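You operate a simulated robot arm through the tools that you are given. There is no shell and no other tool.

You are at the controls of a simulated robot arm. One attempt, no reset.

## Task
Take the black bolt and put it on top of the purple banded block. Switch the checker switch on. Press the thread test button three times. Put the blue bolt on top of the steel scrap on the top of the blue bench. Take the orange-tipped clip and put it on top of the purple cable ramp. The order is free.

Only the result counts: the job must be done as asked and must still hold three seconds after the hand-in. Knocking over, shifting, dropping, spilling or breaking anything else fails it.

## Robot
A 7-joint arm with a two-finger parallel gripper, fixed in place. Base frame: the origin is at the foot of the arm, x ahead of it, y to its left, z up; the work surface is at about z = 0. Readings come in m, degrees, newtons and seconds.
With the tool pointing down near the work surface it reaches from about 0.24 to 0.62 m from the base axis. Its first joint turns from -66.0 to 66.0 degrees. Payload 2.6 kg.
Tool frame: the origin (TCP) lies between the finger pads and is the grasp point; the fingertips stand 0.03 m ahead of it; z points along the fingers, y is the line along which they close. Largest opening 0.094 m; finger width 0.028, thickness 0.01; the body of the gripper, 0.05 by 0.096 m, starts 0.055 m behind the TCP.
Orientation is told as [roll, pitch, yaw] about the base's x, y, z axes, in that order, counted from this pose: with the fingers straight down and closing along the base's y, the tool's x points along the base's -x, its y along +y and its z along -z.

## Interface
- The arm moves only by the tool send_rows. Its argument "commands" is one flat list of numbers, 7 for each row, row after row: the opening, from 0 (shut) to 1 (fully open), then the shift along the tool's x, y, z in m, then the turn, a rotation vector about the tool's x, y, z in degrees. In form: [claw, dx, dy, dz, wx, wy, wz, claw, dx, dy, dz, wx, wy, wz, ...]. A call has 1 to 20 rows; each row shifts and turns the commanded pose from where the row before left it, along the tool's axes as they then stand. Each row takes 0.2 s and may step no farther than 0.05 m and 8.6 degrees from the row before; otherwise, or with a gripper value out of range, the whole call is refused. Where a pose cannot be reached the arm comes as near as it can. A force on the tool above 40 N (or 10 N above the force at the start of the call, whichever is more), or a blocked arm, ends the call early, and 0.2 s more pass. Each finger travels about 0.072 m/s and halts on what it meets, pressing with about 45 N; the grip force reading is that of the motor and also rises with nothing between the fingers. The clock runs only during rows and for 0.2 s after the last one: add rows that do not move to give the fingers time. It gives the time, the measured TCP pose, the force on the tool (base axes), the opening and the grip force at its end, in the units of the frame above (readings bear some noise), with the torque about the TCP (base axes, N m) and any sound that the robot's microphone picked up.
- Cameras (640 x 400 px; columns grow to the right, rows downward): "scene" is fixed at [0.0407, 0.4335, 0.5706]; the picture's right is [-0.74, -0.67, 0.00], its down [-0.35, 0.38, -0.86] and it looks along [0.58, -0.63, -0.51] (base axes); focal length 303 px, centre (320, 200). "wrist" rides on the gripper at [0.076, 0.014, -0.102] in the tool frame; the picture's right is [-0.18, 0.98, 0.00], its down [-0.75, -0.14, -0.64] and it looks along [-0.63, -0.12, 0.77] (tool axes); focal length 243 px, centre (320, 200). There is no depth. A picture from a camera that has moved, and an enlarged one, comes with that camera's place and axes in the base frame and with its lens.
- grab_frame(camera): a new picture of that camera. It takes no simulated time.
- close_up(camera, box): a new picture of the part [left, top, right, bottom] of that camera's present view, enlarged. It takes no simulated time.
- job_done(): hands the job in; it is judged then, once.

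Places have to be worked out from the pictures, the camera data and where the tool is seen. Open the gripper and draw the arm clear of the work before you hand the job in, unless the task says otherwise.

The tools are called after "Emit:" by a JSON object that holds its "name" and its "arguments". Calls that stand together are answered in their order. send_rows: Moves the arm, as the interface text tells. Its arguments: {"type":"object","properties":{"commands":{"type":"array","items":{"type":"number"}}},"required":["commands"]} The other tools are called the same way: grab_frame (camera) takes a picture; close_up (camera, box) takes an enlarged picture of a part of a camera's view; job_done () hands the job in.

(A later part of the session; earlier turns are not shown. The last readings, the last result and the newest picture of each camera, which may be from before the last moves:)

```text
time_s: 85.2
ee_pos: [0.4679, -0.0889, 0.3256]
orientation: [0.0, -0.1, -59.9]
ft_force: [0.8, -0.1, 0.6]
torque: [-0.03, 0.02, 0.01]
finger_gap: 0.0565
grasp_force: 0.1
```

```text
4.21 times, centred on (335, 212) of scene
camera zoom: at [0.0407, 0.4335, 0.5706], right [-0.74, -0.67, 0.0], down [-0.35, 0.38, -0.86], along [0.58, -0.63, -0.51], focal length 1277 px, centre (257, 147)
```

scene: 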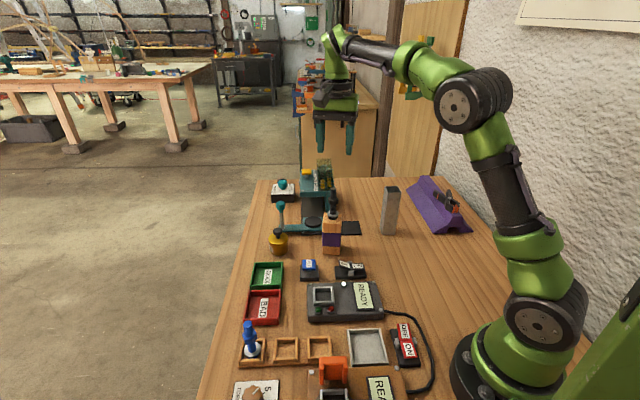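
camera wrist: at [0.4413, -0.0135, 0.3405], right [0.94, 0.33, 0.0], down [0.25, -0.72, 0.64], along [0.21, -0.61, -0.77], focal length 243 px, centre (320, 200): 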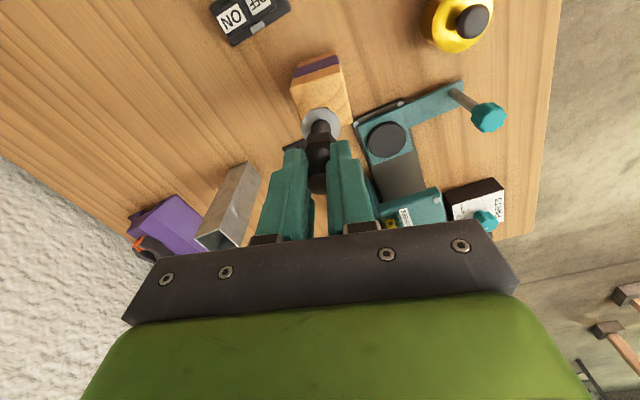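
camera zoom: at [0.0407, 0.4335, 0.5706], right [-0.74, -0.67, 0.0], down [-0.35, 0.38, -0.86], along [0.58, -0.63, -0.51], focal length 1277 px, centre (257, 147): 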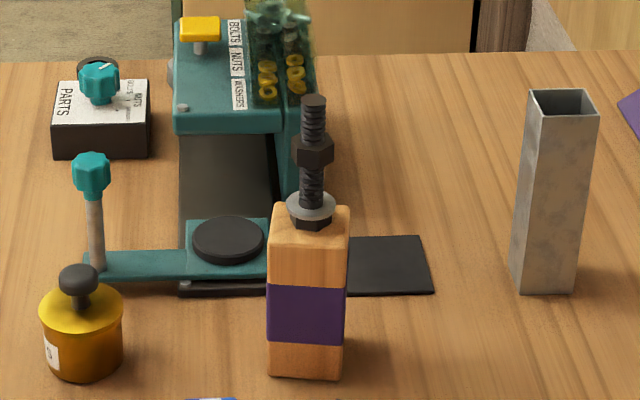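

The black bolt stands well centred on the block. For the blue bolt, the tube top is open (about 33 mm inside), so it must lie across the rim with its nut between the walls; that needs the tool pitched horizontal. I'll test first, empty-handed and at height, whether the arm can pitch 90° near the tube.

Emit:
{"name": "send_rows", "arguments": {"commands": [0.6, -0.0034, -0.0447, 0.005, 0, 0, 0, 0.6, -0.0034, -0.0447, 0.005, 0, 0, 0, 0.6, -0.0034, -0.0447, 0.005, 0, 0, 0, 0.6, -0.0034, -0.0447, 0.005, 0, 0, 0, 0.6, 0, 0, 0, 0, 0, -7.5, 0.6, 0, 0, 0, 0, 0, -7.5, 0.6, 0, 0, 0, 0, -8.5, 0, 0.6, 0, 0, 0, 0, -8.5, 0, 0.6, 0, 0, 0, 0, -8.5, 0, 0.6, 0, 0, 0, 0, -8.5, 0, 0.6, 0, 0, 0, 0, -8.5, 0, 0.6, 0, 0, 0, 0, -8.5, 0, 0.6, 0, 0, 0, 0, -8.5, 0, 0.6, 0, 0, 0, 0, 0, 0]}}

Emit:
{"name": "grab_frame", "arguments": {"camera": "scene"}}

Emit:
{"name": "grab_frame", "arguments": {"camera": "wrist"}}

```text
time_s: 88.2
ee_pos: [0.3195, -0.1899, 0.3045]
orientation: [-0.1, -59.5, -44.8]
ft_force: [-0.2, 0.2, 0.0]
torque: [0.0, -0.01, -0.01]
finger_gap: 0.0566
grasp_force: 0.1
```

```text
taken
```

scene: 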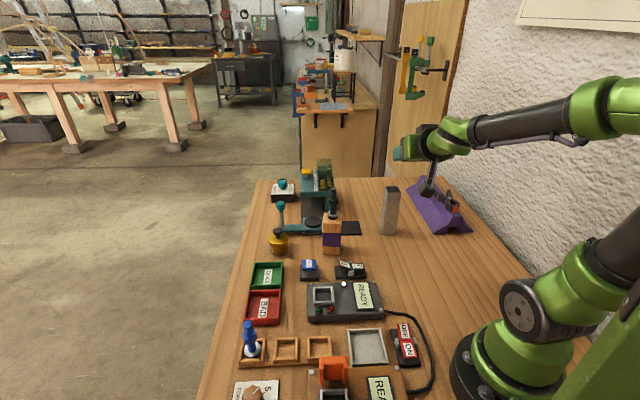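

```text
taken
camera wrist: at [0.2402, -0.0897, 0.2902], right [0.76, 0.63, 0.16], down [-0.22, 0.02, 0.98], along [0.61, -0.78, 0.16], focal length 243 px, centre (320, 200)
```

wrist: 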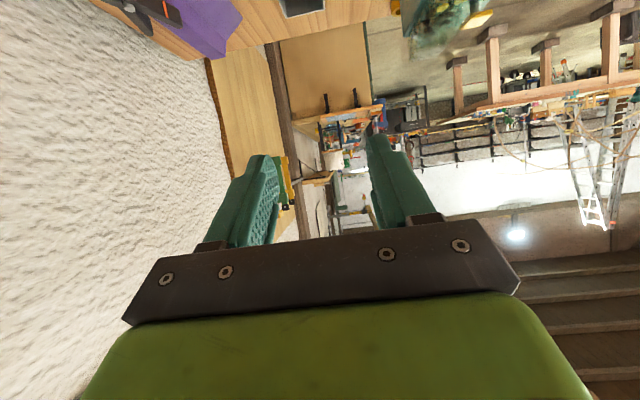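

60° pitch is reached easily. I'll continue to 90° and then lower toward z ≈ 0.17 (short of the tube) to test reach.

Emit:
{"name": "send_rows", "arguments": {"commands": [0.6, 0, 0, 0, 0, -8.5, 0, 0.6, 0, 0, 0, 0, -8.5, 0, 0.6, 0, 0, 0, 0, -8.5, 0, 0.6, 0, 0, 0, 0, -5, 0, 0.6, 0.03, 0, 0, 0, 0, 0, 0.6, 0.03, 0, 0, 0, 0, 0, 0.6, 0.03, 0, 0, 0, 0, 0, 0.6, 0.03, 0, 0, 0, 0, 0, 0.6, 0, 0, 0, 0, 0, 0]}}

Emit:
{"name": "grab_frame", "arguments": {"camera": "scene"}}

```text
time_s: 90.2
ee_pos: [0.3554, -0.1956, 0.2828]
orientation: [54.2, -89.7, -99.4]
ft_force: [0.2, -0.4, 0.3]
torque: [-0.02, 0.02, 0.01]
finger_gap: 0.0562
grasp_force: 0.0
out of reach, approached as far as the arm can: row 3, 4, 5, 6, 7, 8
```

```text
taken
```

scene: 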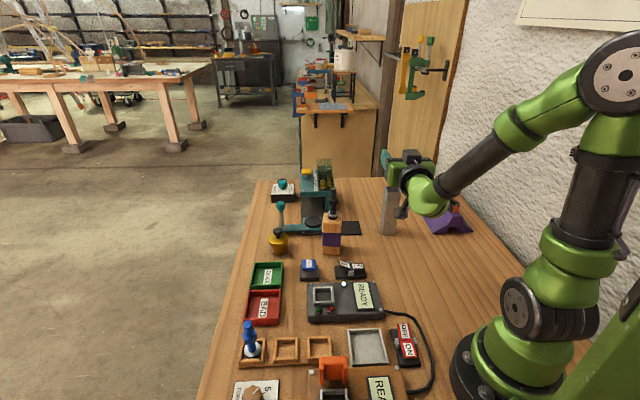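

Full 90° is out of reach there, but 60° was fine. So the plan: grip the blue bolt with the tool leaning 30° the other way, then finish at 60° pitch, giving the 90° turn. I'll return to 60° and test it at the real height, still short of the tube.

Emit:
{"name": "send_rows", "arguments": {"commands": [0.6, 0, 0, 0, 0, 8.5, 0, 0.6, 0, 0, 0, 0, 8.5, 0, 0.6, 0, 0, 0, 0, 8.5, 0, 0.6, 0, 0, 0, 0, 4.5, 0, 0.6, 0, 0, 0, 0, 0, 0]}}

Emit:
{"name": "grab_frame", "arguments": {"camera": "scene"}}

```text
time_s: 91.4
ee_pos: [0.3549, -0.1941, 0.2836]
orientation: [0.1, -59.9, -45.0]
ft_force: [0.9, -0.7, -0.1]
torque: [-0.04, 0.01, -0.03]
finger_gap: 0.0565
grasp_force: 0.0
```

```text
taken
```

scene: 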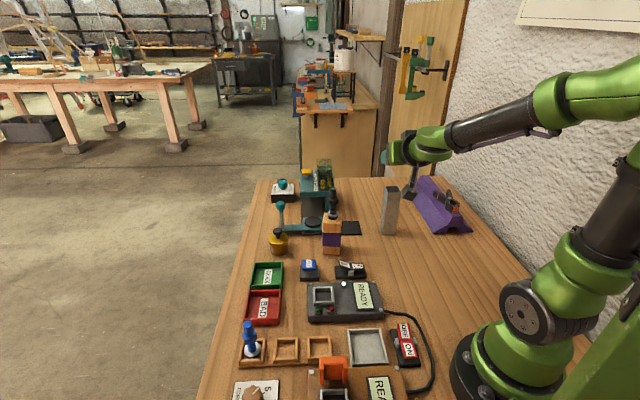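

At 60° again. I'll lower to z ≈ 0.185 about 8.5 cm short of the tube centre to test that height.

Emit:
{"name": "send_rows", "arguments": {"commands": [0.6, 0.0283, -0.0076, 0.0167, 0, 0, 0, 0.6, 0.0283, -0.0076, 0.0167, 0, 0, 0, 0.6, 0.0283, -0.0076, 0.0167, 0, 0, 0, 0.6, 0, 0, 0, 0, 0, 0]}}

Emit:
{"name": "grab_frame", "arguments": {"camera": "scene"}}

Emit:
{"name": "grab_frame", "arguments": {"camera": "wrist"}}

```text
time_s: 92.4
ee_pos: [0.3397, -0.211, 0.1846]
orientation: [0.0, -60.0, -45.1]
ft_force: [0.9, 0.0, 0.1]
torque: [-0.01, 0.02, -0.02]
finger_gap: 0.0568
grasp_force: 0.0
```

```text
taken
```

scene: 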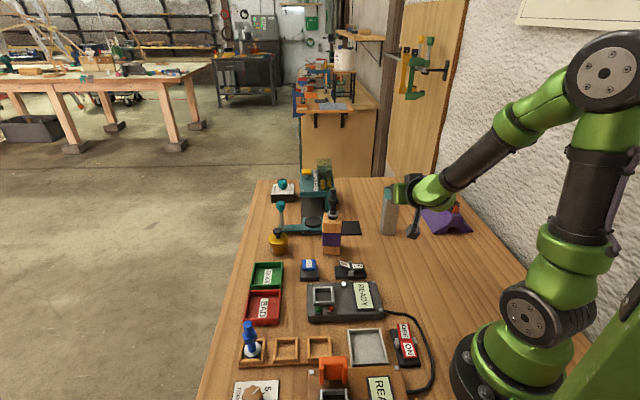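

```text
taken
camera wrist: at [0.2596, -0.1118, 0.1674], right [0.76, 0.63, 0.16], down [-0.23, 0.03, 0.97], along [0.61, -0.78, 0.16], focal length 243 px, centre (320, 200)
```

wrist: 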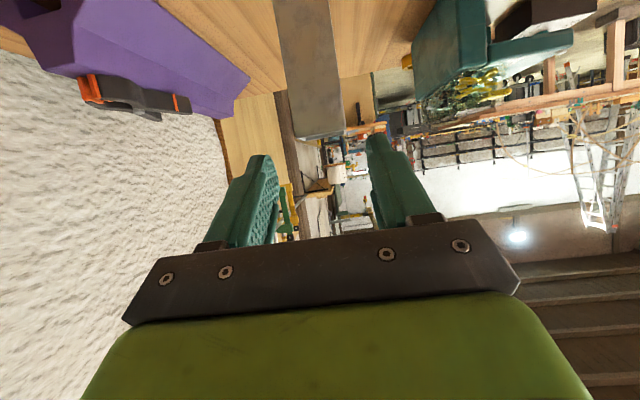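

60° pitch works at working height, and the tube's near face is laterally centred (u≈322). I'll back off upward, level the tool, and turn toward the blue bolt.

Emit:
{"name": "send_rows", "arguments": {"commands": [0.6, -0.0289, 0, -0.0167, 0, 0, 0, 0.6, -0.0289, 0, -0.0167, 0, 0, 0, 0.6, -0.0289, 0, -0.0167, 0, 0, 0, 0.6, 0, 0, 0, 0, 8.5, 0, 0.6, 0, 0, 0, 0, 8.5, 0, 0.6, 0, 0, 0, 0, 8.5, 0, 0.6, 0, 0, 0, 0, 8.5, 0, 0.6, 0, 0, 0, 0, 8.5, 0, 0.6, 0, 0, 0, 0, 8.5, 0, 0.6, 0, 0, 0, 0, 8.5, 0, 0.6, 0, 0, 0, 0, 0.5, 0]}}

Emit:
{"name": "send_rows", "arguments": {"commands": [0.6, 0, 0, 0, 0, 0, -8.5, 0.6, 0, 0, 0, 0, 0, -8.5, 0.6, 0, 0, 0, 0, 0, -8.5, 0.6, 0, 0, 0, 0, 0, -8.5, 0.6, 0, 0, 0, 0, 0, -8.5, 0.6, 0, 0, 0, 0, 0, -8.5, 0.6, 0, 0, 0, 0, 0, -8.5, 0.6, 0, 0, 0, 0, 0, -8.5, 0.6, 0, 0, 0, 0, 0, -8.5, 0.6, 0, 0, 0, 0, 0, -1.2, 0.6, -0.0265, 0.0372, 0, 0, 0, 0, 0.6, -0.0265, 0.0372, 0, 0, 0, 0, 0.6, -0.0265, 0.0372, 0, 0, 0, 0, 0.6, -0.0265, 0.0372, 0, 0, 0, 0, 0.6, -0.0265, 0.0372, 0, 0, 0, 0, 0.6, -0.0265, 0.0372, 0, 0, 0, 0, 0.6, -0.0265, 0.0372, 0, 0, 0, 0, 0.6, -0.0265, 0.0372, 0, 0, 0, 0, 0.6, -0.0265, 0.0372, 0, 0, 0, 0, 0.6, 0, 0, 0, 0, 0, 0]}}

Emit:
{"name": "grab_frame", "arguments": {"camera": "wrist"}}

Emit:
{"name": "grab_frame", "arguments": {"camera": "scene"}}

```text
time_s: 94.8
ee_pos: [0.3379, -0.2105, 0.2845]
orientation: [0.1, 0.1, -45.1]
ft_force: [0.4, 0.2, -0.2]
torque: [0.0, -0.01, -0.01]
finger_gap: 0.0565
grasp_force: 0.1
```

```text
time_s: 99.0
ee_pos: [0.3581, 0.1964, 0.2865]
orientation: [0.0, 0.0, 32.8]
ft_force: [-0.1, -0.2, -0.5]
torque: [0.02, 0.03, -0.02]
finger_gap: 0.0564
grasp_force: 0.1
```

```text
taken
camera wrist: at [0.2856, 0.168, 0.3886], right [-0.38, 0.93, 0.0], down [0.71, 0.29, 0.64], along [0.6, 0.24, -0.77], focal length 243 px, centre (320, 200)
```

wrist: 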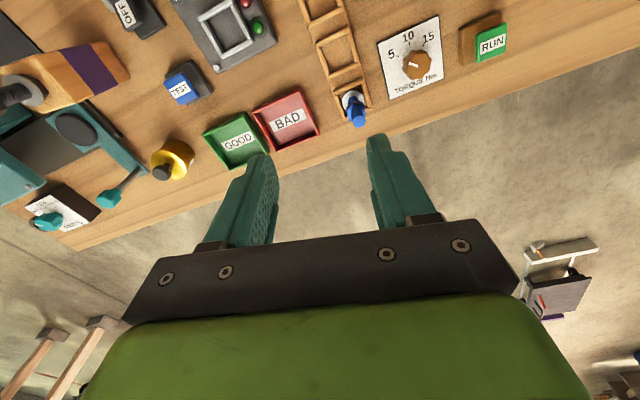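

```text
taken
```

scene: 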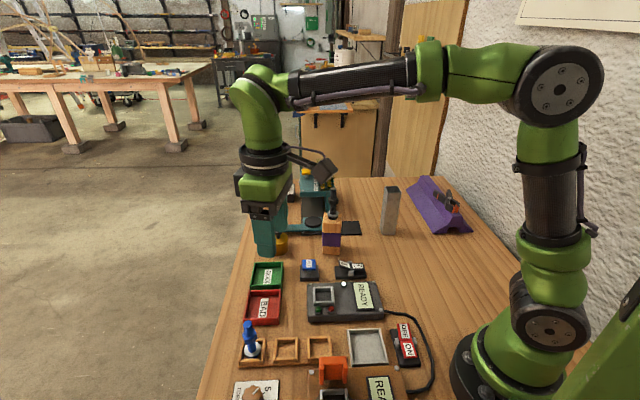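

The blue bolt is in view in its rack slot. I'll zoom in to measure it.

Emit:
{"name": "close_up", "arguments": {"camera": "wrist", "box": [310, 70, 400, 140]}}

Emit:
{"name": "close_up", "arguments": {"camera": "scene", "box": [226, 310, 282, 370]}}

```text
5.71 times, centred on (355, 105) of wrist
camera zoom: at [0.2856, 0.168, 0.3886], right [-0.38, 0.93, 0.0], down [0.71, 0.29, 0.64], along [0.6, 0.24, -0.77], focal length 1386 px, centre (120, 743)
```

zoom: 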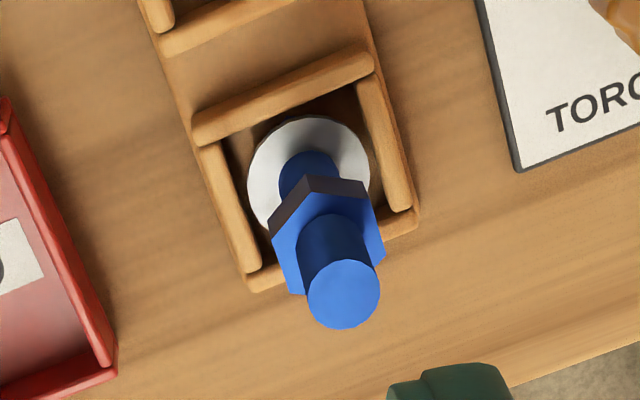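

```text
6.67 times, centred on (254, 340) of scene
camera zoom: at [0.0406, 0.4335, 0.5706], right [-0.74, -0.67, 0.0], down [-0.35, 0.38, -0.86], along [0.58, -0.63, -0.51], focal length 2022 px, centre (760, -733)
```

zoom: 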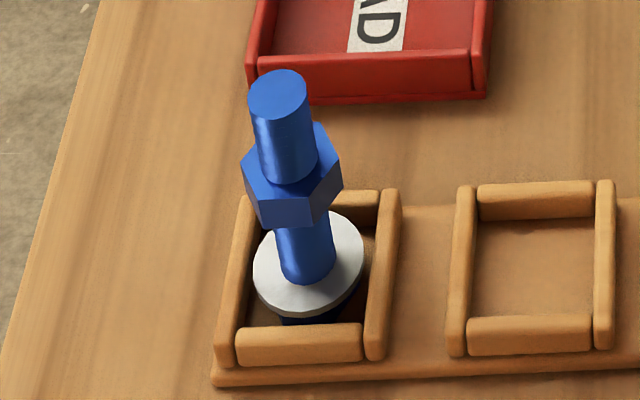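

The blue bolt stands at about (0.3765, 0.2565), tip z ≈ 0.097, nut top ≈ 0.065. I'll move above it, offset 12 mm outward, and lean the tool 30° (fingers pointing back toward the base).

Emit:
{"name": "send_rows", "arguments": {"commands": [0.6, 0, 0, 0, 0, 0, -1.5, 0.6, -0.0204, 0.0131, 0.0222, 0, 0, 0, 0.6, -0.0204, 0.0131, 0.0222, 0, 0, 0, 0.6, -0.0204, 0.0131, 0.0222, 0, 0, 0, 0.6, 0, 0, 0, 0, 8, 0, 0.6, 0, 0, 0, 0, 8, 0, 0.6, 0, 0, 0, 0, 8, 0, 0.6, 0, 0, 0, 0, 6, 0, 0.6, 0, 0, 0, 0, 0, 0]}}

Emit:
{"name": "grab_frame", "arguments": {"camera": "wrist"}}

Emit:
{"name": "grab_frame", "arguments": {"camera": "scene"}}

```text
time_s: 101.0
ee_pos: [0.3861, 0.265, 0.2183]
orientation: [0.0, 29.9, 34.3]
ft_force: [0.3, 0.1, -0.3]
torque: [0.0, 0.02, -0.01]
finger_gap: 0.0565
grasp_force: 0.0
```

```text
taken
camera wrist: at [0.3664, 0.2691, 0.3444], right [-0.42, 0.9, -0.09], down [0.88, 0.43, 0.18], along [0.2, -0.01, -0.98], focal length 243 px, centre (320, 200)
```

wrist: 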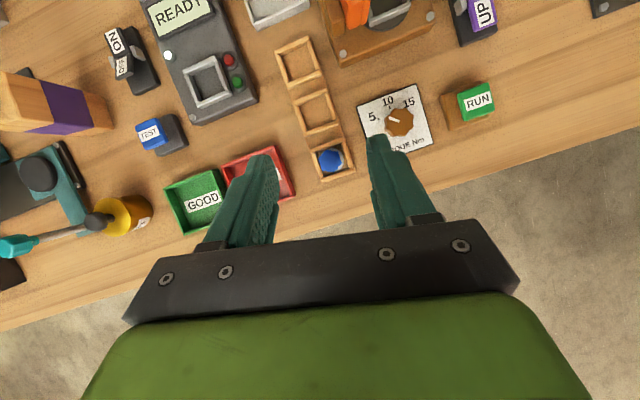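

```text
taken
```

scene: 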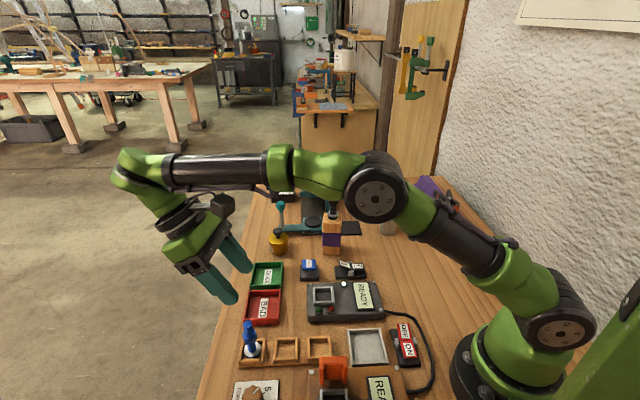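

The camera now looks almost straight down the bolt; predicted tip pixel is (329,161), observed about (332,160). I'll zoom to refine.

Emit:
{"name": "close_up", "arguments": {"camera": "wrist", "box": [290, 125, 380, 195]}}

```text
5.71 times, centred on (335, 160) of wrist
camera zoom: at [0.3664, 0.2691, 0.3444], right [-0.42, 0.9, -0.09], down [0.88, 0.43, 0.18], along [0.2, -0.01, -0.98], focal length 1386 px, centre (234, 429)
```

zoom: 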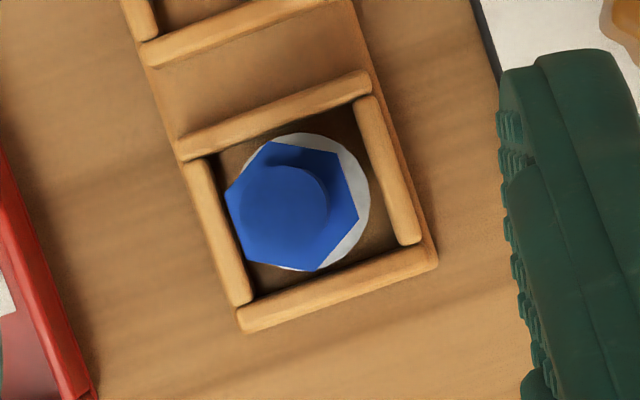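

Aligned within 1 mm. I'll descend vertically (tool-frame dx = -0.5·δ, dz = 0.866·δ) by 9 cm, then check.

Emit:
{"name": "send_rows", "arguments": {"commands": [0.6, -0.015, 0, 0.026, 0, 0, 0, 0.6, -0.015, 0, 0.026, 0, 0, 0, 0.6, -0.015, 0, 0.026, 0, 0, 0, 0.6, 0, 0, 0, 0, 0, 0]}}

Emit:
{"name": "grab_frame", "arguments": {"camera": "wrist"}}

Emit:
{"name": "close_up", "arguments": {"camera": "scene", "box": [200, 270, 310, 370]}}

```text
time_s: 102.0
ee_pos: [0.3839, 0.2668, 0.1268]
orientation: [0.0, 30.1, 34.3]
ft_force: [-0.5, 0.5, 1.2]
torque: [0.0, 0.0, -0.01]
finger_gap: 0.0565
grasp_force: 0.0
```

```text
taken
camera wrist: at [0.3651, 0.2708, 0.2532], right [-0.42, 0.9, -0.09], down [0.88, 0.43, 0.18], along [0.2, -0.01, -0.98], focal length 243 px, centre (320, 200)
```

wrist: 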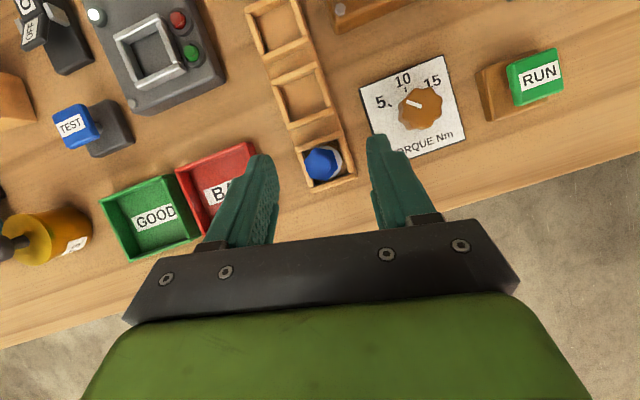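

```text
4.00 times, centred on (255, 320) of scene
camera zoom: at [0.0407, 0.4335, 0.5706], right [-0.74, -0.67, 0.0], down [-0.35, 0.38, -0.86], along [0.58, -0.63, -0.51], focal length 1213 px, centre (580, -280)
```

zoom: 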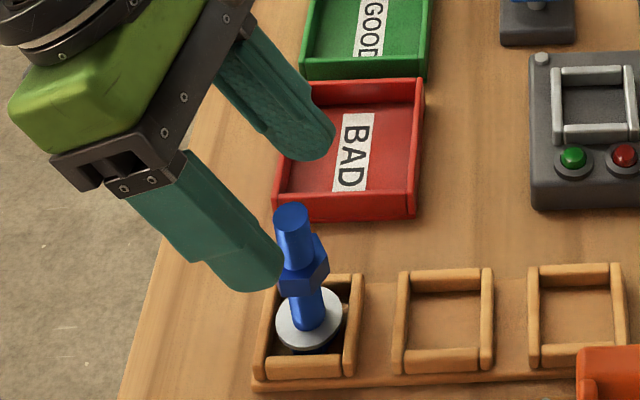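

I'll zoom: the tip should appear at about (321.6, 164) for correct alignment.

Emit:
{"name": "close_up", "arguments": {"camera": "wrist", "box": [280, 130, 370, 200]}}

```text
5.71 times, centred on (325, 165) of wrist
camera zoom: at [0.3651, 0.2708, 0.2532], right [-0.42, 0.9, -0.09], down [0.88, 0.43, 0.18], along [0.2, -0.01, -0.98], focal length 1386 px, centre (291, 400)
```

zoom: 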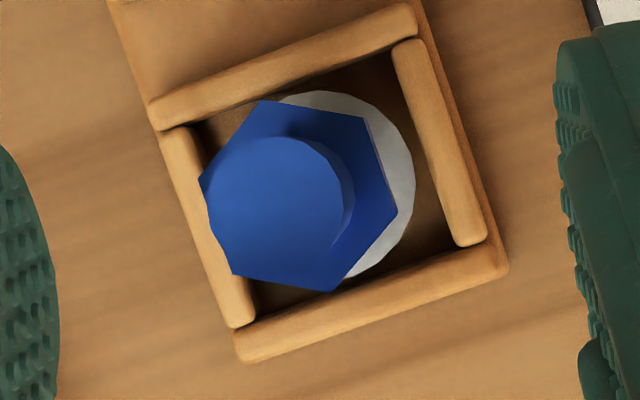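

The tip is 2.7 mm toward -tool y of ideal. I'll correct that while lowering the final 2.2 cm.

Emit:
{"name": "send_rows", "arguments": {"commands": [0.6, -0.006, -0.0027, 0.009, 0, 0, 0, 0.6, -0.0059, 0, 0.0095, 0, 0, 0, 0.6, 0, 0, 0, 0, 0, 0]}}

Emit:
{"name": "close_up", "arguments": {"camera": "wrist", "box": [270, 130, 370, 210]}}

Emit:
{"name": "close_up", "arguments": {"camera": "scene", "box": [215, 290, 295, 370]}}

```text
time_s: 102.8
ee_pos: [0.3893, 0.2635, 0.1074]
orientation: [0.0, 30.0, 34.1]
ft_force: [-0.2, -0.6, 0.5]
torque: [0.0, -0.01, 0.01]
finger_gap: 0.0561
grasp_force: 0.1
```

```text
5.00 times, centred on (320, 170) of wrist
camera zoom: at [0.3689, 0.268, 0.2322], right [-0.42, 0.9, -0.09], down [0.88, 0.43, 0.18], along [0.2, -0.01, -0.98], focal length 1213 px, centre (320, 350)
```

zoom: 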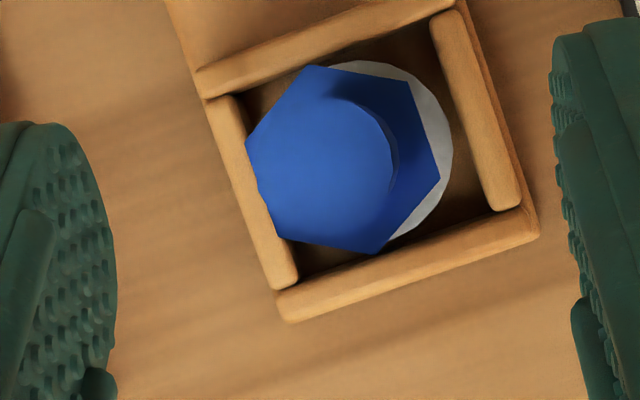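

```text
5.00 times, centred on (255, 330) of scene
camera zoom: at [0.0407, 0.4335, 0.5706], right [-0.74, -0.67, 0.0], down [-0.35, 0.38, -0.86], along [0.58, -0.63, -0.51], focal length 1516 px, centre (645, -450)
```

zoom: 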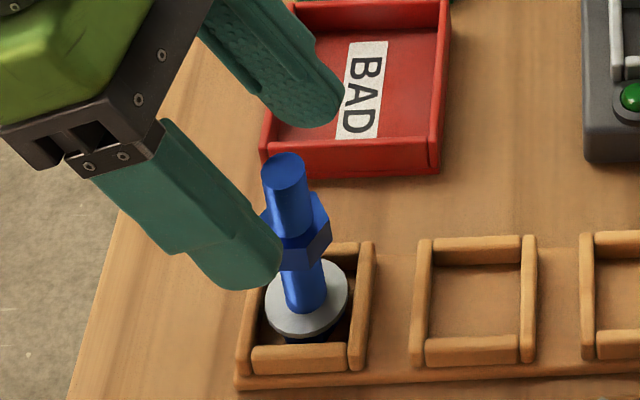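

Alignment is within 2 mm and the fingertips are above the nut. I'll close on the top of the blue shank.

Emit:
{"name": "send_rows", "arguments": {"commands": [0.3, 0, 0, 0, 0, 0, 0, 0.3, 0, 0, 0, 0, 0, 0, 0.1, 0, 0, 0, 0, 0, 0, 0.1, 0, 0, 0, 0, 0, 0, 0, 0, 0, 0, 0, 0, 0, 0, 0, 0, 0, 0, 0, 0, 0]}}

Emit:
{"name": "close_up", "arguments": {"camera": "wrist", "box": [270, 130, 370, 210]}}

Emit:
{"name": "close_up", "arguments": {"camera": "scene", "box": [215, 290, 295, 370]}}

```text
refused: commands must hold 7 numbers for each row
```

```text
5.00 times, centred on (320, 170) of wrist
camera zoom: at [0.3689, 0.268, 0.2322], right [-0.42, 0.9, -0.09], down [0.88, 0.43, 0.18], along [0.2, -0.01, -0.98], focal length 1213 px, centre (320, 350)
```

zoom: 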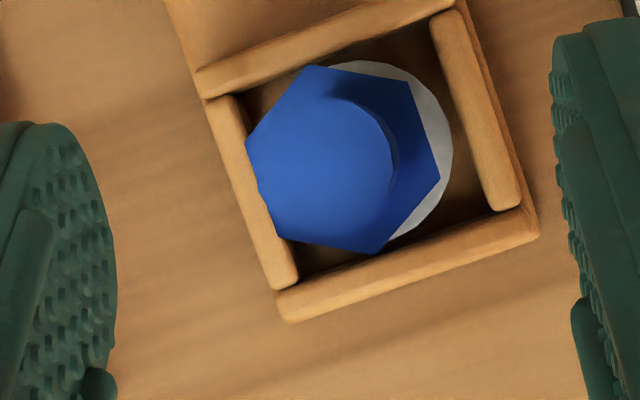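

```text
5.00 times, centred on (255, 330) of scene
camera zoom: at [0.0407, 0.4335, 0.5706], right [-0.74, -0.67, 0.0], down [-0.35, 0.38, -0.86], along [0.58, -0.63, -0.51], focal length 1516 px, centre (645, -450)
```

zoom: 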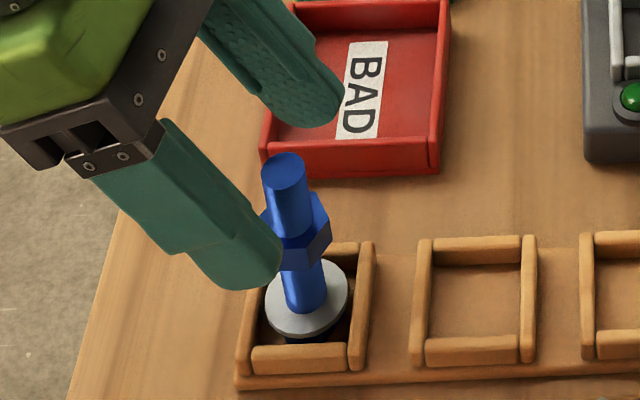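

I sent one number too many; nothing moved. I'll resend the close command with exactly 7 numbers per row.

Emit:
{"name": "send_rows", "arguments": {"commands": [0.3, 0, 0, 0, 0, 0, 0, 0.3, 0, 0, 0, 0, 0, 0, 0.1, 0, 0, 0, 0, 0, 0, 0.1, 0, 0, 0, 0, 0, 0, 0, 0, 0, 0, 0, 0, 0, 0, 0, 0, 0, 0, 0, 0]}}

Emit:
{"name": "close_up", "arguments": {"camera": "wrist", "box": [270, 130, 370, 210]}}

Emit:
{"name": "close_up", "arguments": {"camera": "scene", "box": [215, 290, 295, 370]}}

```text
time_s: 104.2
ee_pos: [0.3886, 0.2647, 0.1056]
orientation: [-0.1, 30.0, 34.3]
ft_force: [0.3, 0.5, 0.4]
torque: [-0.02, 0.03, -0.04]
finger_gap: 0.0146
grasp_force: 44.8
```

```text
5.00 times, centred on (320, 170) of wrist
camera zoom: at [0.3689, 0.2681, 0.2324], right [-0.42, 0.9, -0.09], down [0.88, 0.43, 0.18], along [0.2, -0.01, -0.98], focal length 1213 px, centre (320, 350)
```

zoom: 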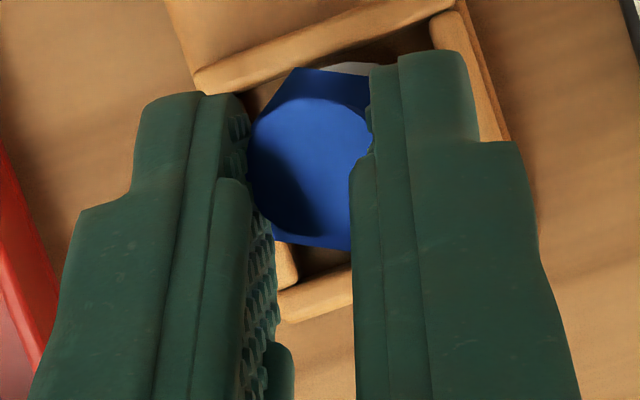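

```text
5.00 times, centred on (255, 330) of scene
camera zoom: at [0.0407, 0.4335, 0.5707], right [-0.74, -0.67, 0.0], down [-0.35, 0.38, -0.86], along [0.58, -0.63, -0.51], focal length 1516 px, centre (645, -450)
```

zoom: 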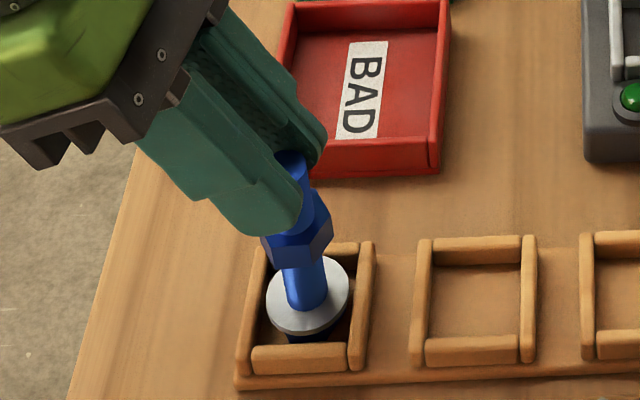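

Gripped at 14.6 mm. I'll lift it vertically out of the slot first, then up and inward, and check the hold.

Emit:
{"name": "send_rows", "arguments": {"commands": [0, 0.006, 0, -0.0104, 0, 0, 0, 0, 0.014, 0, -0.0242, 0, 0, 0, 0, 0.0328, 0, -0.0234, 0, 0, 0, 0, 0.0328, 0, -0.0234, 0, 0, 0, 0, 0.0328, 0, -0.0234, 0, 0, 0, 0, 0, 0, 0, 0, 0, 0]}}

Emit:
{"name": "grab_frame", "arguments": {"camera": "scene"}}

Emit:
{"name": "close_up", "arguments": {"camera": "wrist", "box": [270, 110, 370, 210]}}

```text
time_s: 105.6
ee_pos: [0.3433, 0.2364, 0.2559]
orientation: [0.0, 30.0, 34.2]
ft_force: [-0.3, -0.5, -1.0]
torque: [0.0, -0.03, -0.02]
finger_gap: 0.0146
grasp_force: 45.3
```

```text
taken
```

scene: 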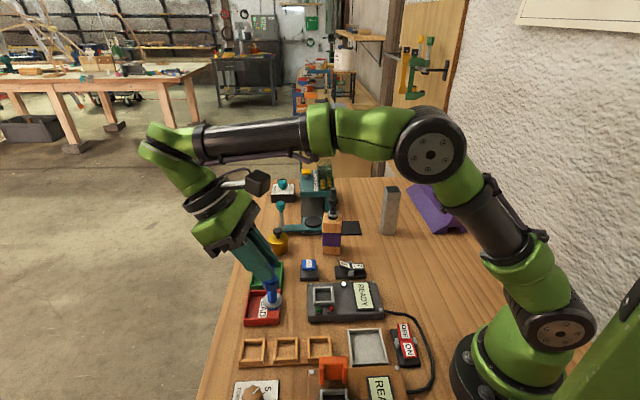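

```text
4.00 times, centred on (320, 160) of wrist
camera zoom: at [0.3237, 0.2397, 0.3817], right [-0.42, 0.9, -0.09], down [0.88, 0.43, 0.18], along [0.2, -0.01, -0.98], focal length 970 px, centre (320, 360)
```

zoom: 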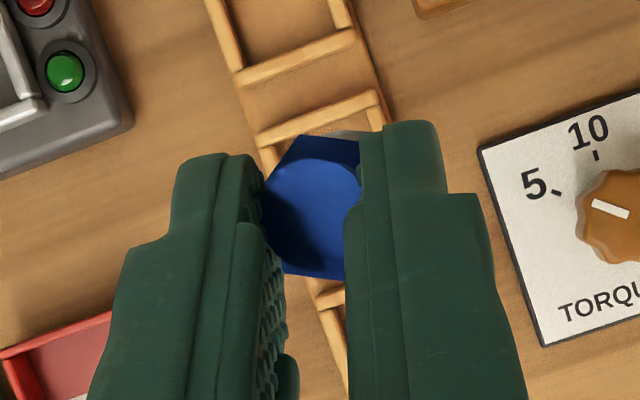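

The blue bolt is firmly held. I'll bring the tool to vertical, then yaw to -45°.

Emit:
{"name": "send_rows", "arguments": {"commands": [0, 0, 0, -0.01, 0, 0, 0, 0, 0, 0, 0, 0, -8, 0, 0, 0, 0, 0, 0, -8, 0, 0, 0, 0, 0, 0, -8, 0, 0, 0, 0, 0, 0, -6, 0, 0, 0, 0, -0.02, 0, 0, 0, 0, 0, 0, 0, 0, 0, 8.5, 0, 0, 0, 0, 0, 0, 8.5, 0, 0, 0, 0, 0, 0, 8.5, 0, 0, 0, 0, 0, 0, 8.5, 0, 0, 0, 0, 0, 0, 8.5, 0, 0, 0, 0, 0, 0, 8.5, 0, 0, 0, 0, 0, 0, 8.5, 0, 0, 0, 0, 0, 0, 8.5, 0, 0, 0, 0, 0, 0, 8.5, 0, 0, 0, 0, 0, 0, 2.7, 0, 0, 0, 0, 0, 0, 0]}}

Emit:
{"name": "grab_frame", "arguments": {"camera": "wrist"}}

Emit:
{"name": "grab_frame", "arguments": {"camera": "scene"}}

```text
time_s: 109.2
ee_pos: [0.3515, 0.2406, 0.2845]
orientation: [0.0, 0.1, -45.0]
ft_force: [0.5, 0.2, -1.2]
torque: [0.04, 0.02, 0.01]
finger_gap: 0.0147
grasp_force: 45.3
```

```text
taken
camera wrist: at [0.3083, 0.3045, 0.3858], right [0.83, 0.56, 0.0], down [0.43, -0.63, 0.64], along [0.36, -0.53, -0.77], focal length 243 px, centre (320, 200)
```

wrist: 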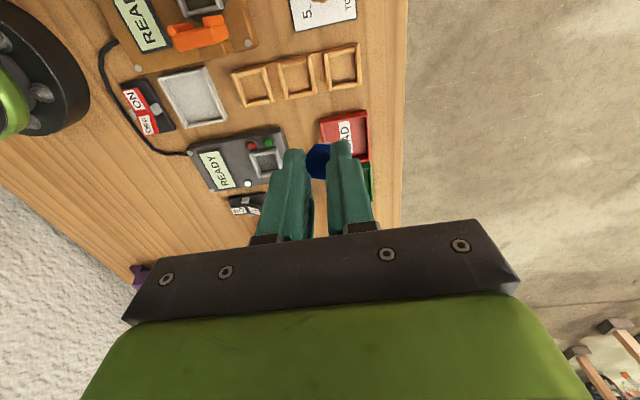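

```text
taken
```

scene: 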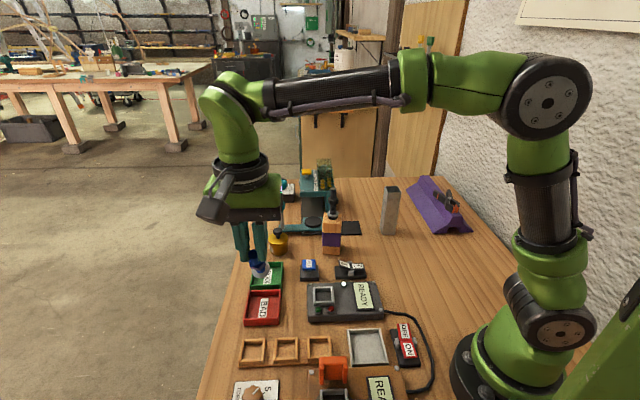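

Holding and at yaw -45°. I'll carry it across at z ≈ 0.29 (clear of the bolt on the block) to the staging point in front of the tube.

Emit:
{"name": "send_rows", "arguments": {"commands": [0, -0.0296, -0.0327, -0.0015, 0, 0, 0, 0, -0.0296, -0.0327, -0.0015, 0, 0, 0, 0, -0.0296, -0.0327, -0.0015, 0, 0, 0, 0, -0.0296, -0.0327, -0.0015, 0, 0, 0, 0, -0.0296, -0.0327, -0.0015, 0, 0, 0, 0, -0.0296, -0.0327, -0.0015, 0, 0, 0, 0, -0.0296, -0.0327, -0.0015, 0, 0, 0, 0, -0.0296, -0.0327, -0.0015, 0, 0, 0, 0, -0.0296, -0.0327, -0.0015, 0, 0, 0, 0, -0.0296, -0.0327, -0.0015, 0, 0, 0, 0, 0, 0, 0, 0, 0, 0]}}

Emit:
{"name": "grab_frame", "arguments": {"camera": "wrist"}}

Emit:
{"name": "close_up", "arguments": {"camera": "scene", "box": [360, 100, 488, 240]}}

```text
time_s: 111.6
ee_pos: [0.3285, -0.2013, 0.2981]
orientation: [0.0, 0.0, -45.0]
ft_force: [-0.8, 0.3, -1.5]
torque: [0.04, 0.03, 0.01]
finger_gap: 0.0145
grasp_force: 44.8
```

```text
taken
camera wrist: at [0.286, -0.1374, 0.3998], right [0.82, 0.57, 0.0], down [0.43, -0.63, 0.64], along [0.36, -0.53, -0.77], focal length 243 px, centre (320, 200)
```

wrist: 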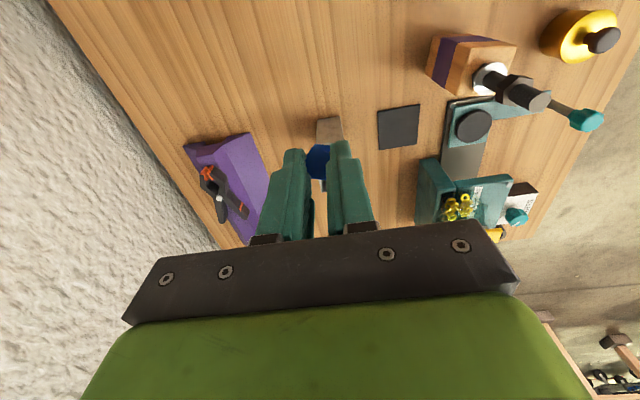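

```text
2.86 times, centred on (424, 170) of scene
camera zoom: at [0.0407, 0.4335, 0.5707], right [-0.74, -0.67, 0.0], down [-0.35, 0.38, -0.86], along [0.58, -0.63, -0.51], focal length 866 px, centre (23, 286)
```

zoom: 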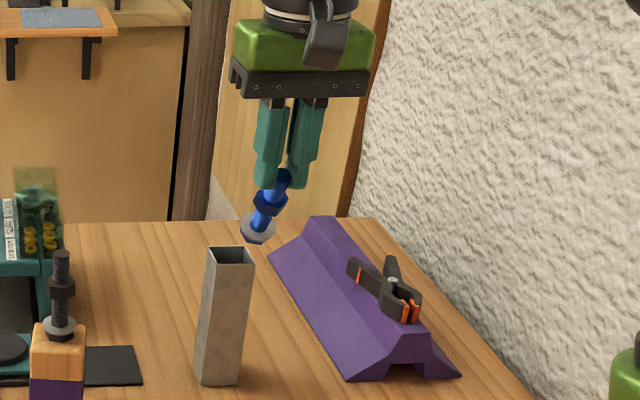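

Bolt hangs at the expected 30° toward the tube. I'll pitch the tool 60° so that the bolt becomes horizontal, still ~13 cm above the tube.

Emit:
{"name": "send_rows", "arguments": {"commands": [0, 0, 0, 0, 0, -8, 0, 0, 0, 0, 0, 0, -8, 0, 0, 0, 0, 0, 0, -8, 0, 0, 0, 0, 0, 0, -8, 0, 0, 0, 0, 0, 0, -8, 0, 0, 0, 0, 0, 0, -8, 0, 0, 0, 0, 0, 0, -8, 0, 0, 0, 0, 0, 0, -4, 0, 0, 0, 0, 0, 0, 0, 0]}}

Emit:
{"name": "grab_frame", "arguments": {"camera": "wrist"}}

Emit:
{"name": "close_up", "arguments": {"camera": "scene", "box": [360, 120, 456, 240]}}

```text
time_s: 113.6
ee_pos: [0.3305, -0.2011, 0.3006]
orientation: [0.0, -60.0, -44.9]
ft_force: [0.4, 0.5, -1.2]
torque: [0.11, 0.08, 0.02]
finger_gap: 0.0143
grasp_force: 45.7
```

```text
taken
camera wrist: at [0.2504, -0.1013, 0.2838], right [0.76, 0.63, 0.16], down [-0.23, 0.03, 0.97], along [0.61, -0.77, 0.16], focal length 243 px, centre (320, 200)
```

wrist: 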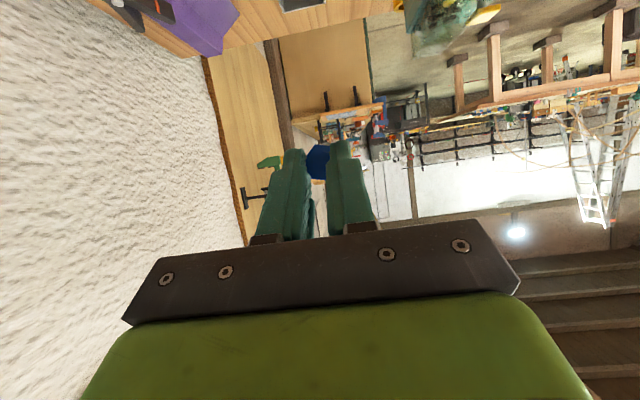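

```text
3.33 times, centred on (408, 180) of scene
camera zoom: at [0.0407, 0.4335, 0.5707], right [-0.74, -0.67, 0.0], down [-0.35, 0.38, -0.86], along [0.58, -0.63, -0.51], focal length 1011 px, centre (27, 267)
```

zoom: 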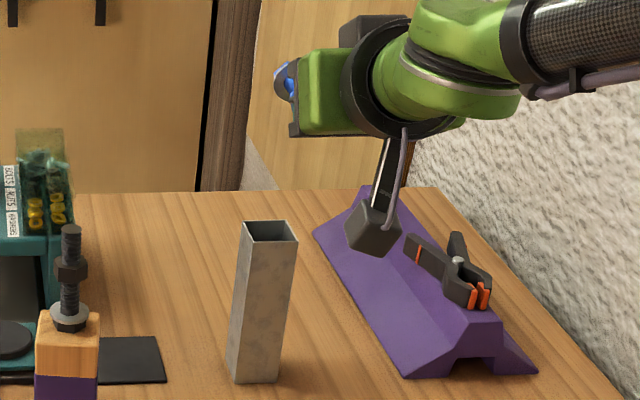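

The scene camera now looks at the gripper's back, so I'll rely on the wrist camera. I'll zoom in to verify how the bolt sits in the fingers.

Emit:
{"name": "close_up", "arguments": {"camera": "wrist", "box": [270, 120, 370, 200]}}

Emit:
{"name": "close_up", "arguments": {"camera": "scene", "box": [395, 130, 427, 170]}}

```text
5.00 times, centred on (320, 160) of wrist
camera zoom: at [0.2504, -0.1013, 0.2838], right [0.76, 0.63, 0.16], down [-0.23, 0.03, 0.97], along [0.61, -0.77, 0.16], focal length 1213 px, centre (320, 400)
```

zoom: 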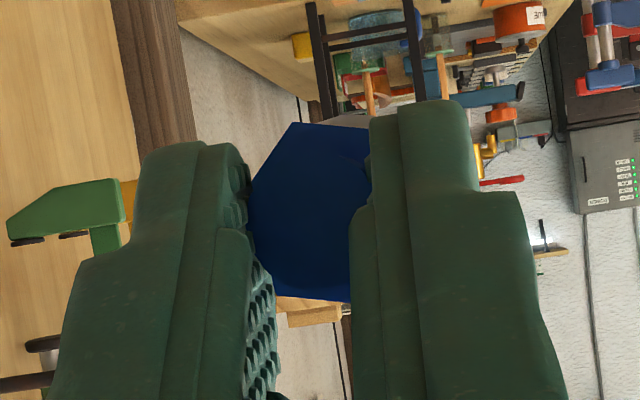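

```text
10.00 times, centred on (411, 150) of scene
camera zoom: at [0.0407, 0.4335, 0.5707], right [-0.74, -0.67, 0.0], down [-0.35, 0.38, -0.86], along [0.58, -0.63, -0.51], focal length 3032 px, centre (-590, 700)
```

zoom: 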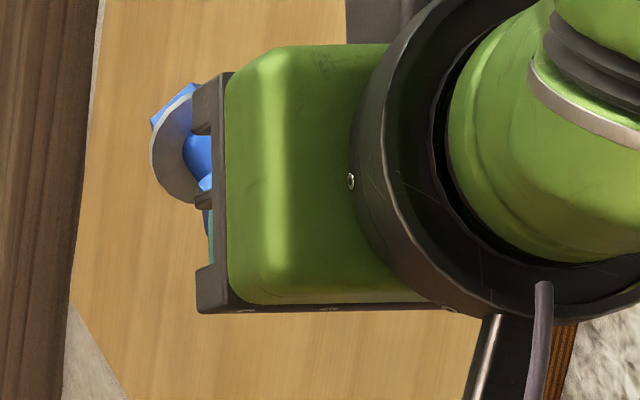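

The bolt hasn't shifted in the grip. By calculation the TCP should end at (0.3634, -0.2349, 0.1706), with the nut dropping between the tube walls. I'll go to that spot at z ≈ 0.215 (bolt ~3.5 cm above contact) and inspect.

Emit:
{"name": "send_rows", "arguments": {"commands": [0, 0.0168, 0, 0.0279, 0, 0, 0, 0, 0.0168, 0, 0.0279, 0, 0, 0, 0, 0.0168, 0, 0.0279, 0, 0, 0, 0, 0, 0, 0, 0, 0, 0, 0, 0, 0, 0, 0, 0, 0]}}

Emit:
{"name": "grab_frame", "arguments": {"camera": "wrist"}}

Emit:
{"name": "close_up", "arguments": {"camera": "wrist", "box": [250, 40, 390, 210]}}

Emit:
{"name": "close_up", "arguments": {"camera": "scene", "box": [370, 150, 434, 240]}}

```text
time_s: 114.8
ee_pos: [0.3651, -0.235, 0.2144]
orientation: [0.0, -60.0, -45.1]
ft_force: [-0.1, 0.1, -1.4]
torque: [0.11, 0.09, 0.02]
finger_gap: 0.0144
grasp_force: 45.7
```

```text
taken
camera wrist: at [0.2851, -0.1354, 0.1978], right [0.76, 0.63, 0.16], down [-0.23, 0.03, 0.97], along [0.61, -0.78, 0.16], focal length 243 px, centre (320, 200)
```

wrist: 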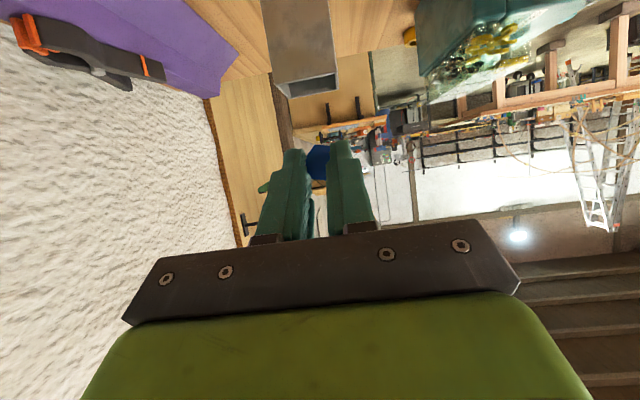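

```text
2.35 times, centred on (320, 125) of wrist
camera zoom: at [0.2851, -0.1354, 0.1978], right [0.76, 0.63, 0.16], down [-0.23, 0.03, 0.97], along [0.61, -0.78, 0.16], focal length 571 px, centre (320, 376)
```

zoom: 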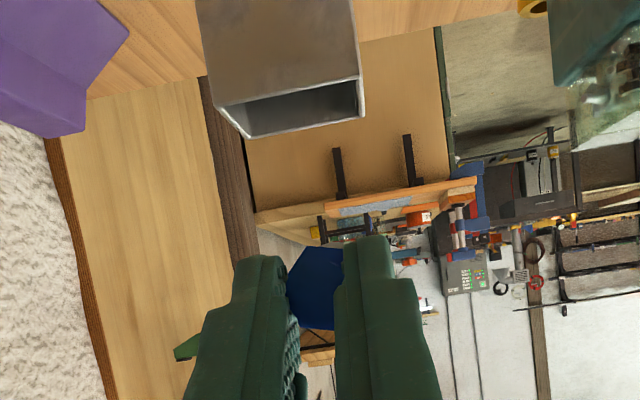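

```text
4.44 times, centred on (402, 195) of scene
camera zoom: at [0.0407, 0.4335, 0.5707], right [-0.74, -0.67, 0.0], down [-0.35, 0.38, -0.86], along [0.58, -0.63, -0.51], focal length 1348 px, centre (-44, 222)
```

zoom: 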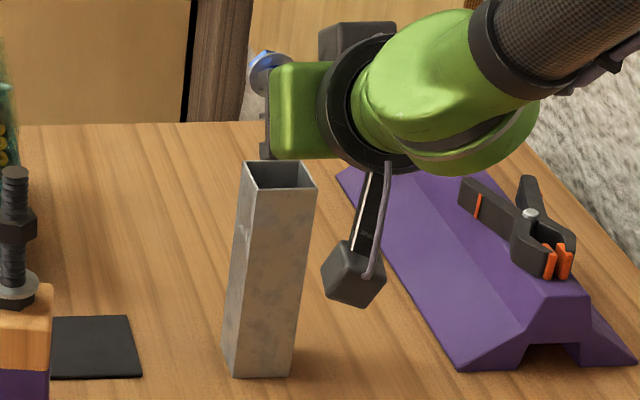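

The wrist view shows the tube's rim: its centre is at 49.9 mm ahead and -1.2 mm sideways of the TCP, against the desired 51.1 mm and 0. I'll correct ~1 mm each way and lower 3.3 cm, stopping just above contact.

Emit:
{"name": "send_rows", "arguments": {"commands": [0, 0.0098, -0.0005, 0.0051, 0, 0, 0, 0, 0.0098, -0.0005, 0.0052, 0, 0, 0, 0, 0.0095, 0, 0.0053, 0, 0, 0, 0, 0, 0, 0, 0, 0, 0, 0, 0, 0, 0, 0, 0, 0]}}

Emit:
{"name": "grab_frame", "arguments": {"camera": "wrist"}}

Emit:
{"name": "close_up", "arguments": {"camera": "wrist", "box": [260, 90, 380, 190]}}

Emit:
{"name": "close_up", "arguments": {"camera": "scene", "box": [370, 150, 434, 240]}}

```text
time_s: 116.0
ee_pos: [0.3622, -0.2351, 0.1805]
orientation: [0.1, -59.9, -45.0]
ft_force: [0.3, -0.4, -1.7]
torque: [0.1, 0.08, 0.03]
finger_gap: 0.0145
grasp_force: 45.2
```

```text
taken
camera wrist: at [0.2828, -0.1346, 0.1648], right [0.76, 0.63, 0.16], down [-0.23, 0.03, 0.97], along [0.61, -0.78, 0.16], focal length 243 px, centre (320, 200)
```

wrist: 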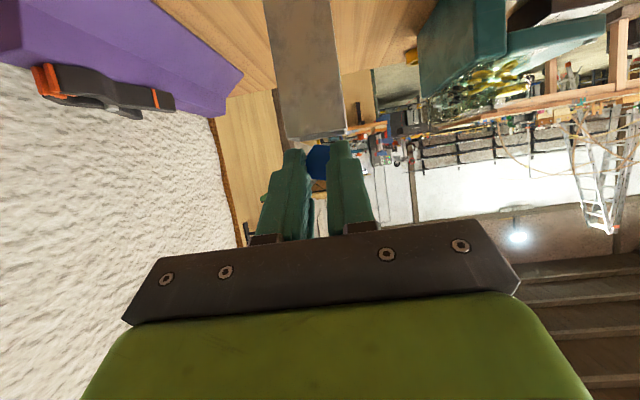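

```text
4.00 times, centred on (320, 140) of wrist
camera zoom: at [0.2828, -0.1346, 0.1648], right [0.76, 0.63, 0.16], down [-0.23, 0.03, 0.97], along [0.61, -0.78, 0.16], focal length 970 px, centre (320, 440)
```

zoom: 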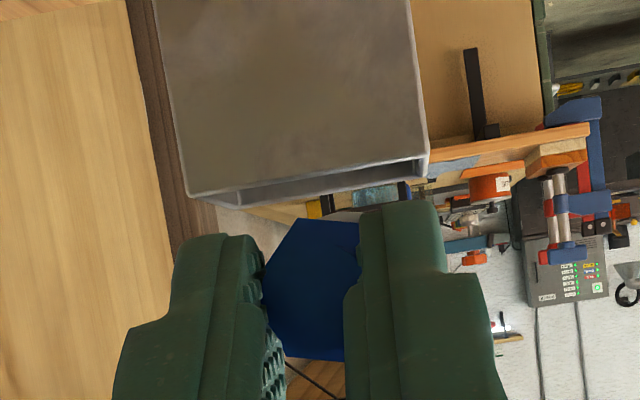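

```text
4.44 times, centred on (402, 195) of scene
camera zoom: at [0.0407, 0.4335, 0.5707], right [-0.74, -0.67, 0.0], down [-0.35, 0.38, -0.86], along [0.58, -0.63, -0.51], focal length 1348 px, centre (-44, 222)
```

zoom: 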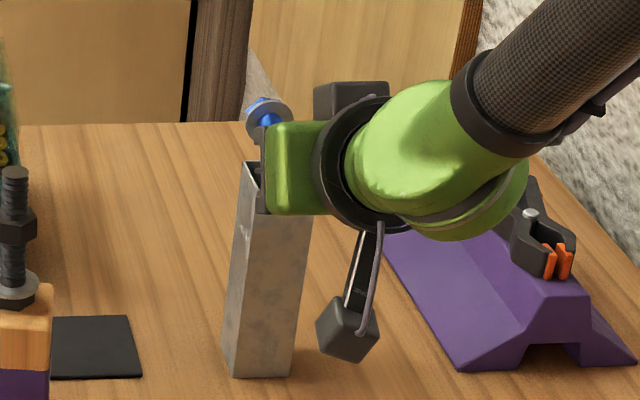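

Lateral centring is within 0.5 mm. Contact should occur about 1 cm lower; I'll lower 6 mm in small steps and read the force.

Emit:
{"name": "send_rows", "arguments": {"commands": [0, 0.0026, 0, 0.0015, 0, 0, 0, 0, 0.0026, 0, 0.0015, 0, 0, 0, 0, 0, 0, 0, 0, 0, 0]}}

Emit:
{"name": "close_up", "arguments": {"camera": "wrist", "box": [260, 100, 380, 200]}}

Emit:
{"name": "close_up", "arguments": {"camera": "scene", "box": [376, 160, 424, 210]}}

```text
time_s: 116.8
ee_pos: [0.3631, -0.2337, 0.1758]
orientation: [0.0, -60.0, -45.0]
ft_force: [-0.7, -0.9, -1.8]
torque: [0.07, 0.08, -0.02]
finger_gap: 0.0143
grasp_force: 45.3
```

```text
4.00 times, centred on (320, 150) of wrist
camera zoom: at [0.2826, -0.1342, 0.1596], right [0.76, 0.63, 0.16], down [-0.23, 0.03, 0.97], along [0.61, -0.78, 0.16], focal length 970 px, centre (320, 400)
```

zoom: 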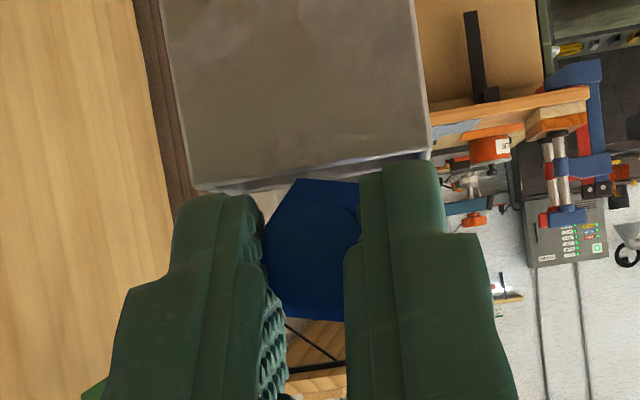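

```text
8.00 times, centred on (400, 185) of scene
camera zoom: at [0.0407, 0.4335, 0.5707], right [-0.74, -0.67, 0.0], down [-0.35, 0.38, -0.86], along [0.58, -0.63, -0.51], focal length 2426 px, centre (-320, 320)
```

zoom: 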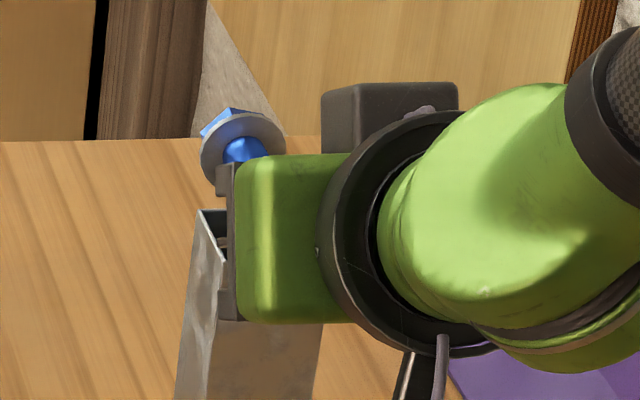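

No contact yet; the nut is right at rim level. I'll continue in 1.5 mm steps.

Emit:
{"name": "send_rows", "arguments": {"commands": [0, 0.0013, 0, 0.00075, 0, 0, 0, 0, 0.0013, 0, 0.00075, 0, 0, 0, 0, 0, 0, 0, 0, 0, 0]}}

Emit:
{"name": "close_up", "arguments": {"camera": "wrist", "box": [260, 100, 380, 200]}}

```text
time_s: 117.6
ee_pos: [0.3642, -0.236, 0.1754]
orientation: [0.3, -60.5, -45.3]
ft_force: [-2.7, 4.1, 24.1]
torque: [-0.51, -0.69, 0.07]
finger_gap: 0.0145
grasp_force: 44.8
```

```text
4.00 times, centred on (320, 150) of wrist
camera zoom: at [0.2841, -0.1357, 0.158], right [0.76, 0.63, 0.16], down [-0.23, 0.03, 0.97], along [0.61, -0.78, 0.17], focal length 970 px, centre (320, 400)
```

zoom: 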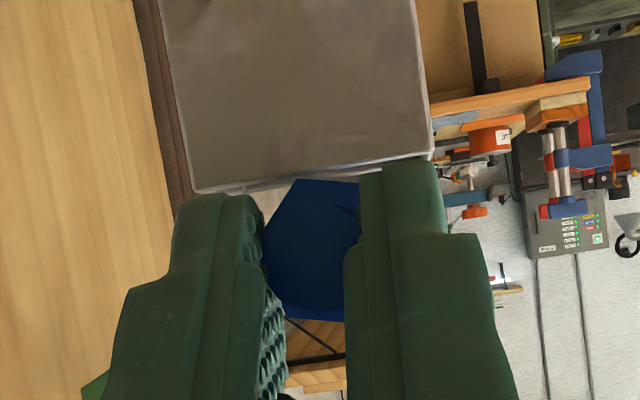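

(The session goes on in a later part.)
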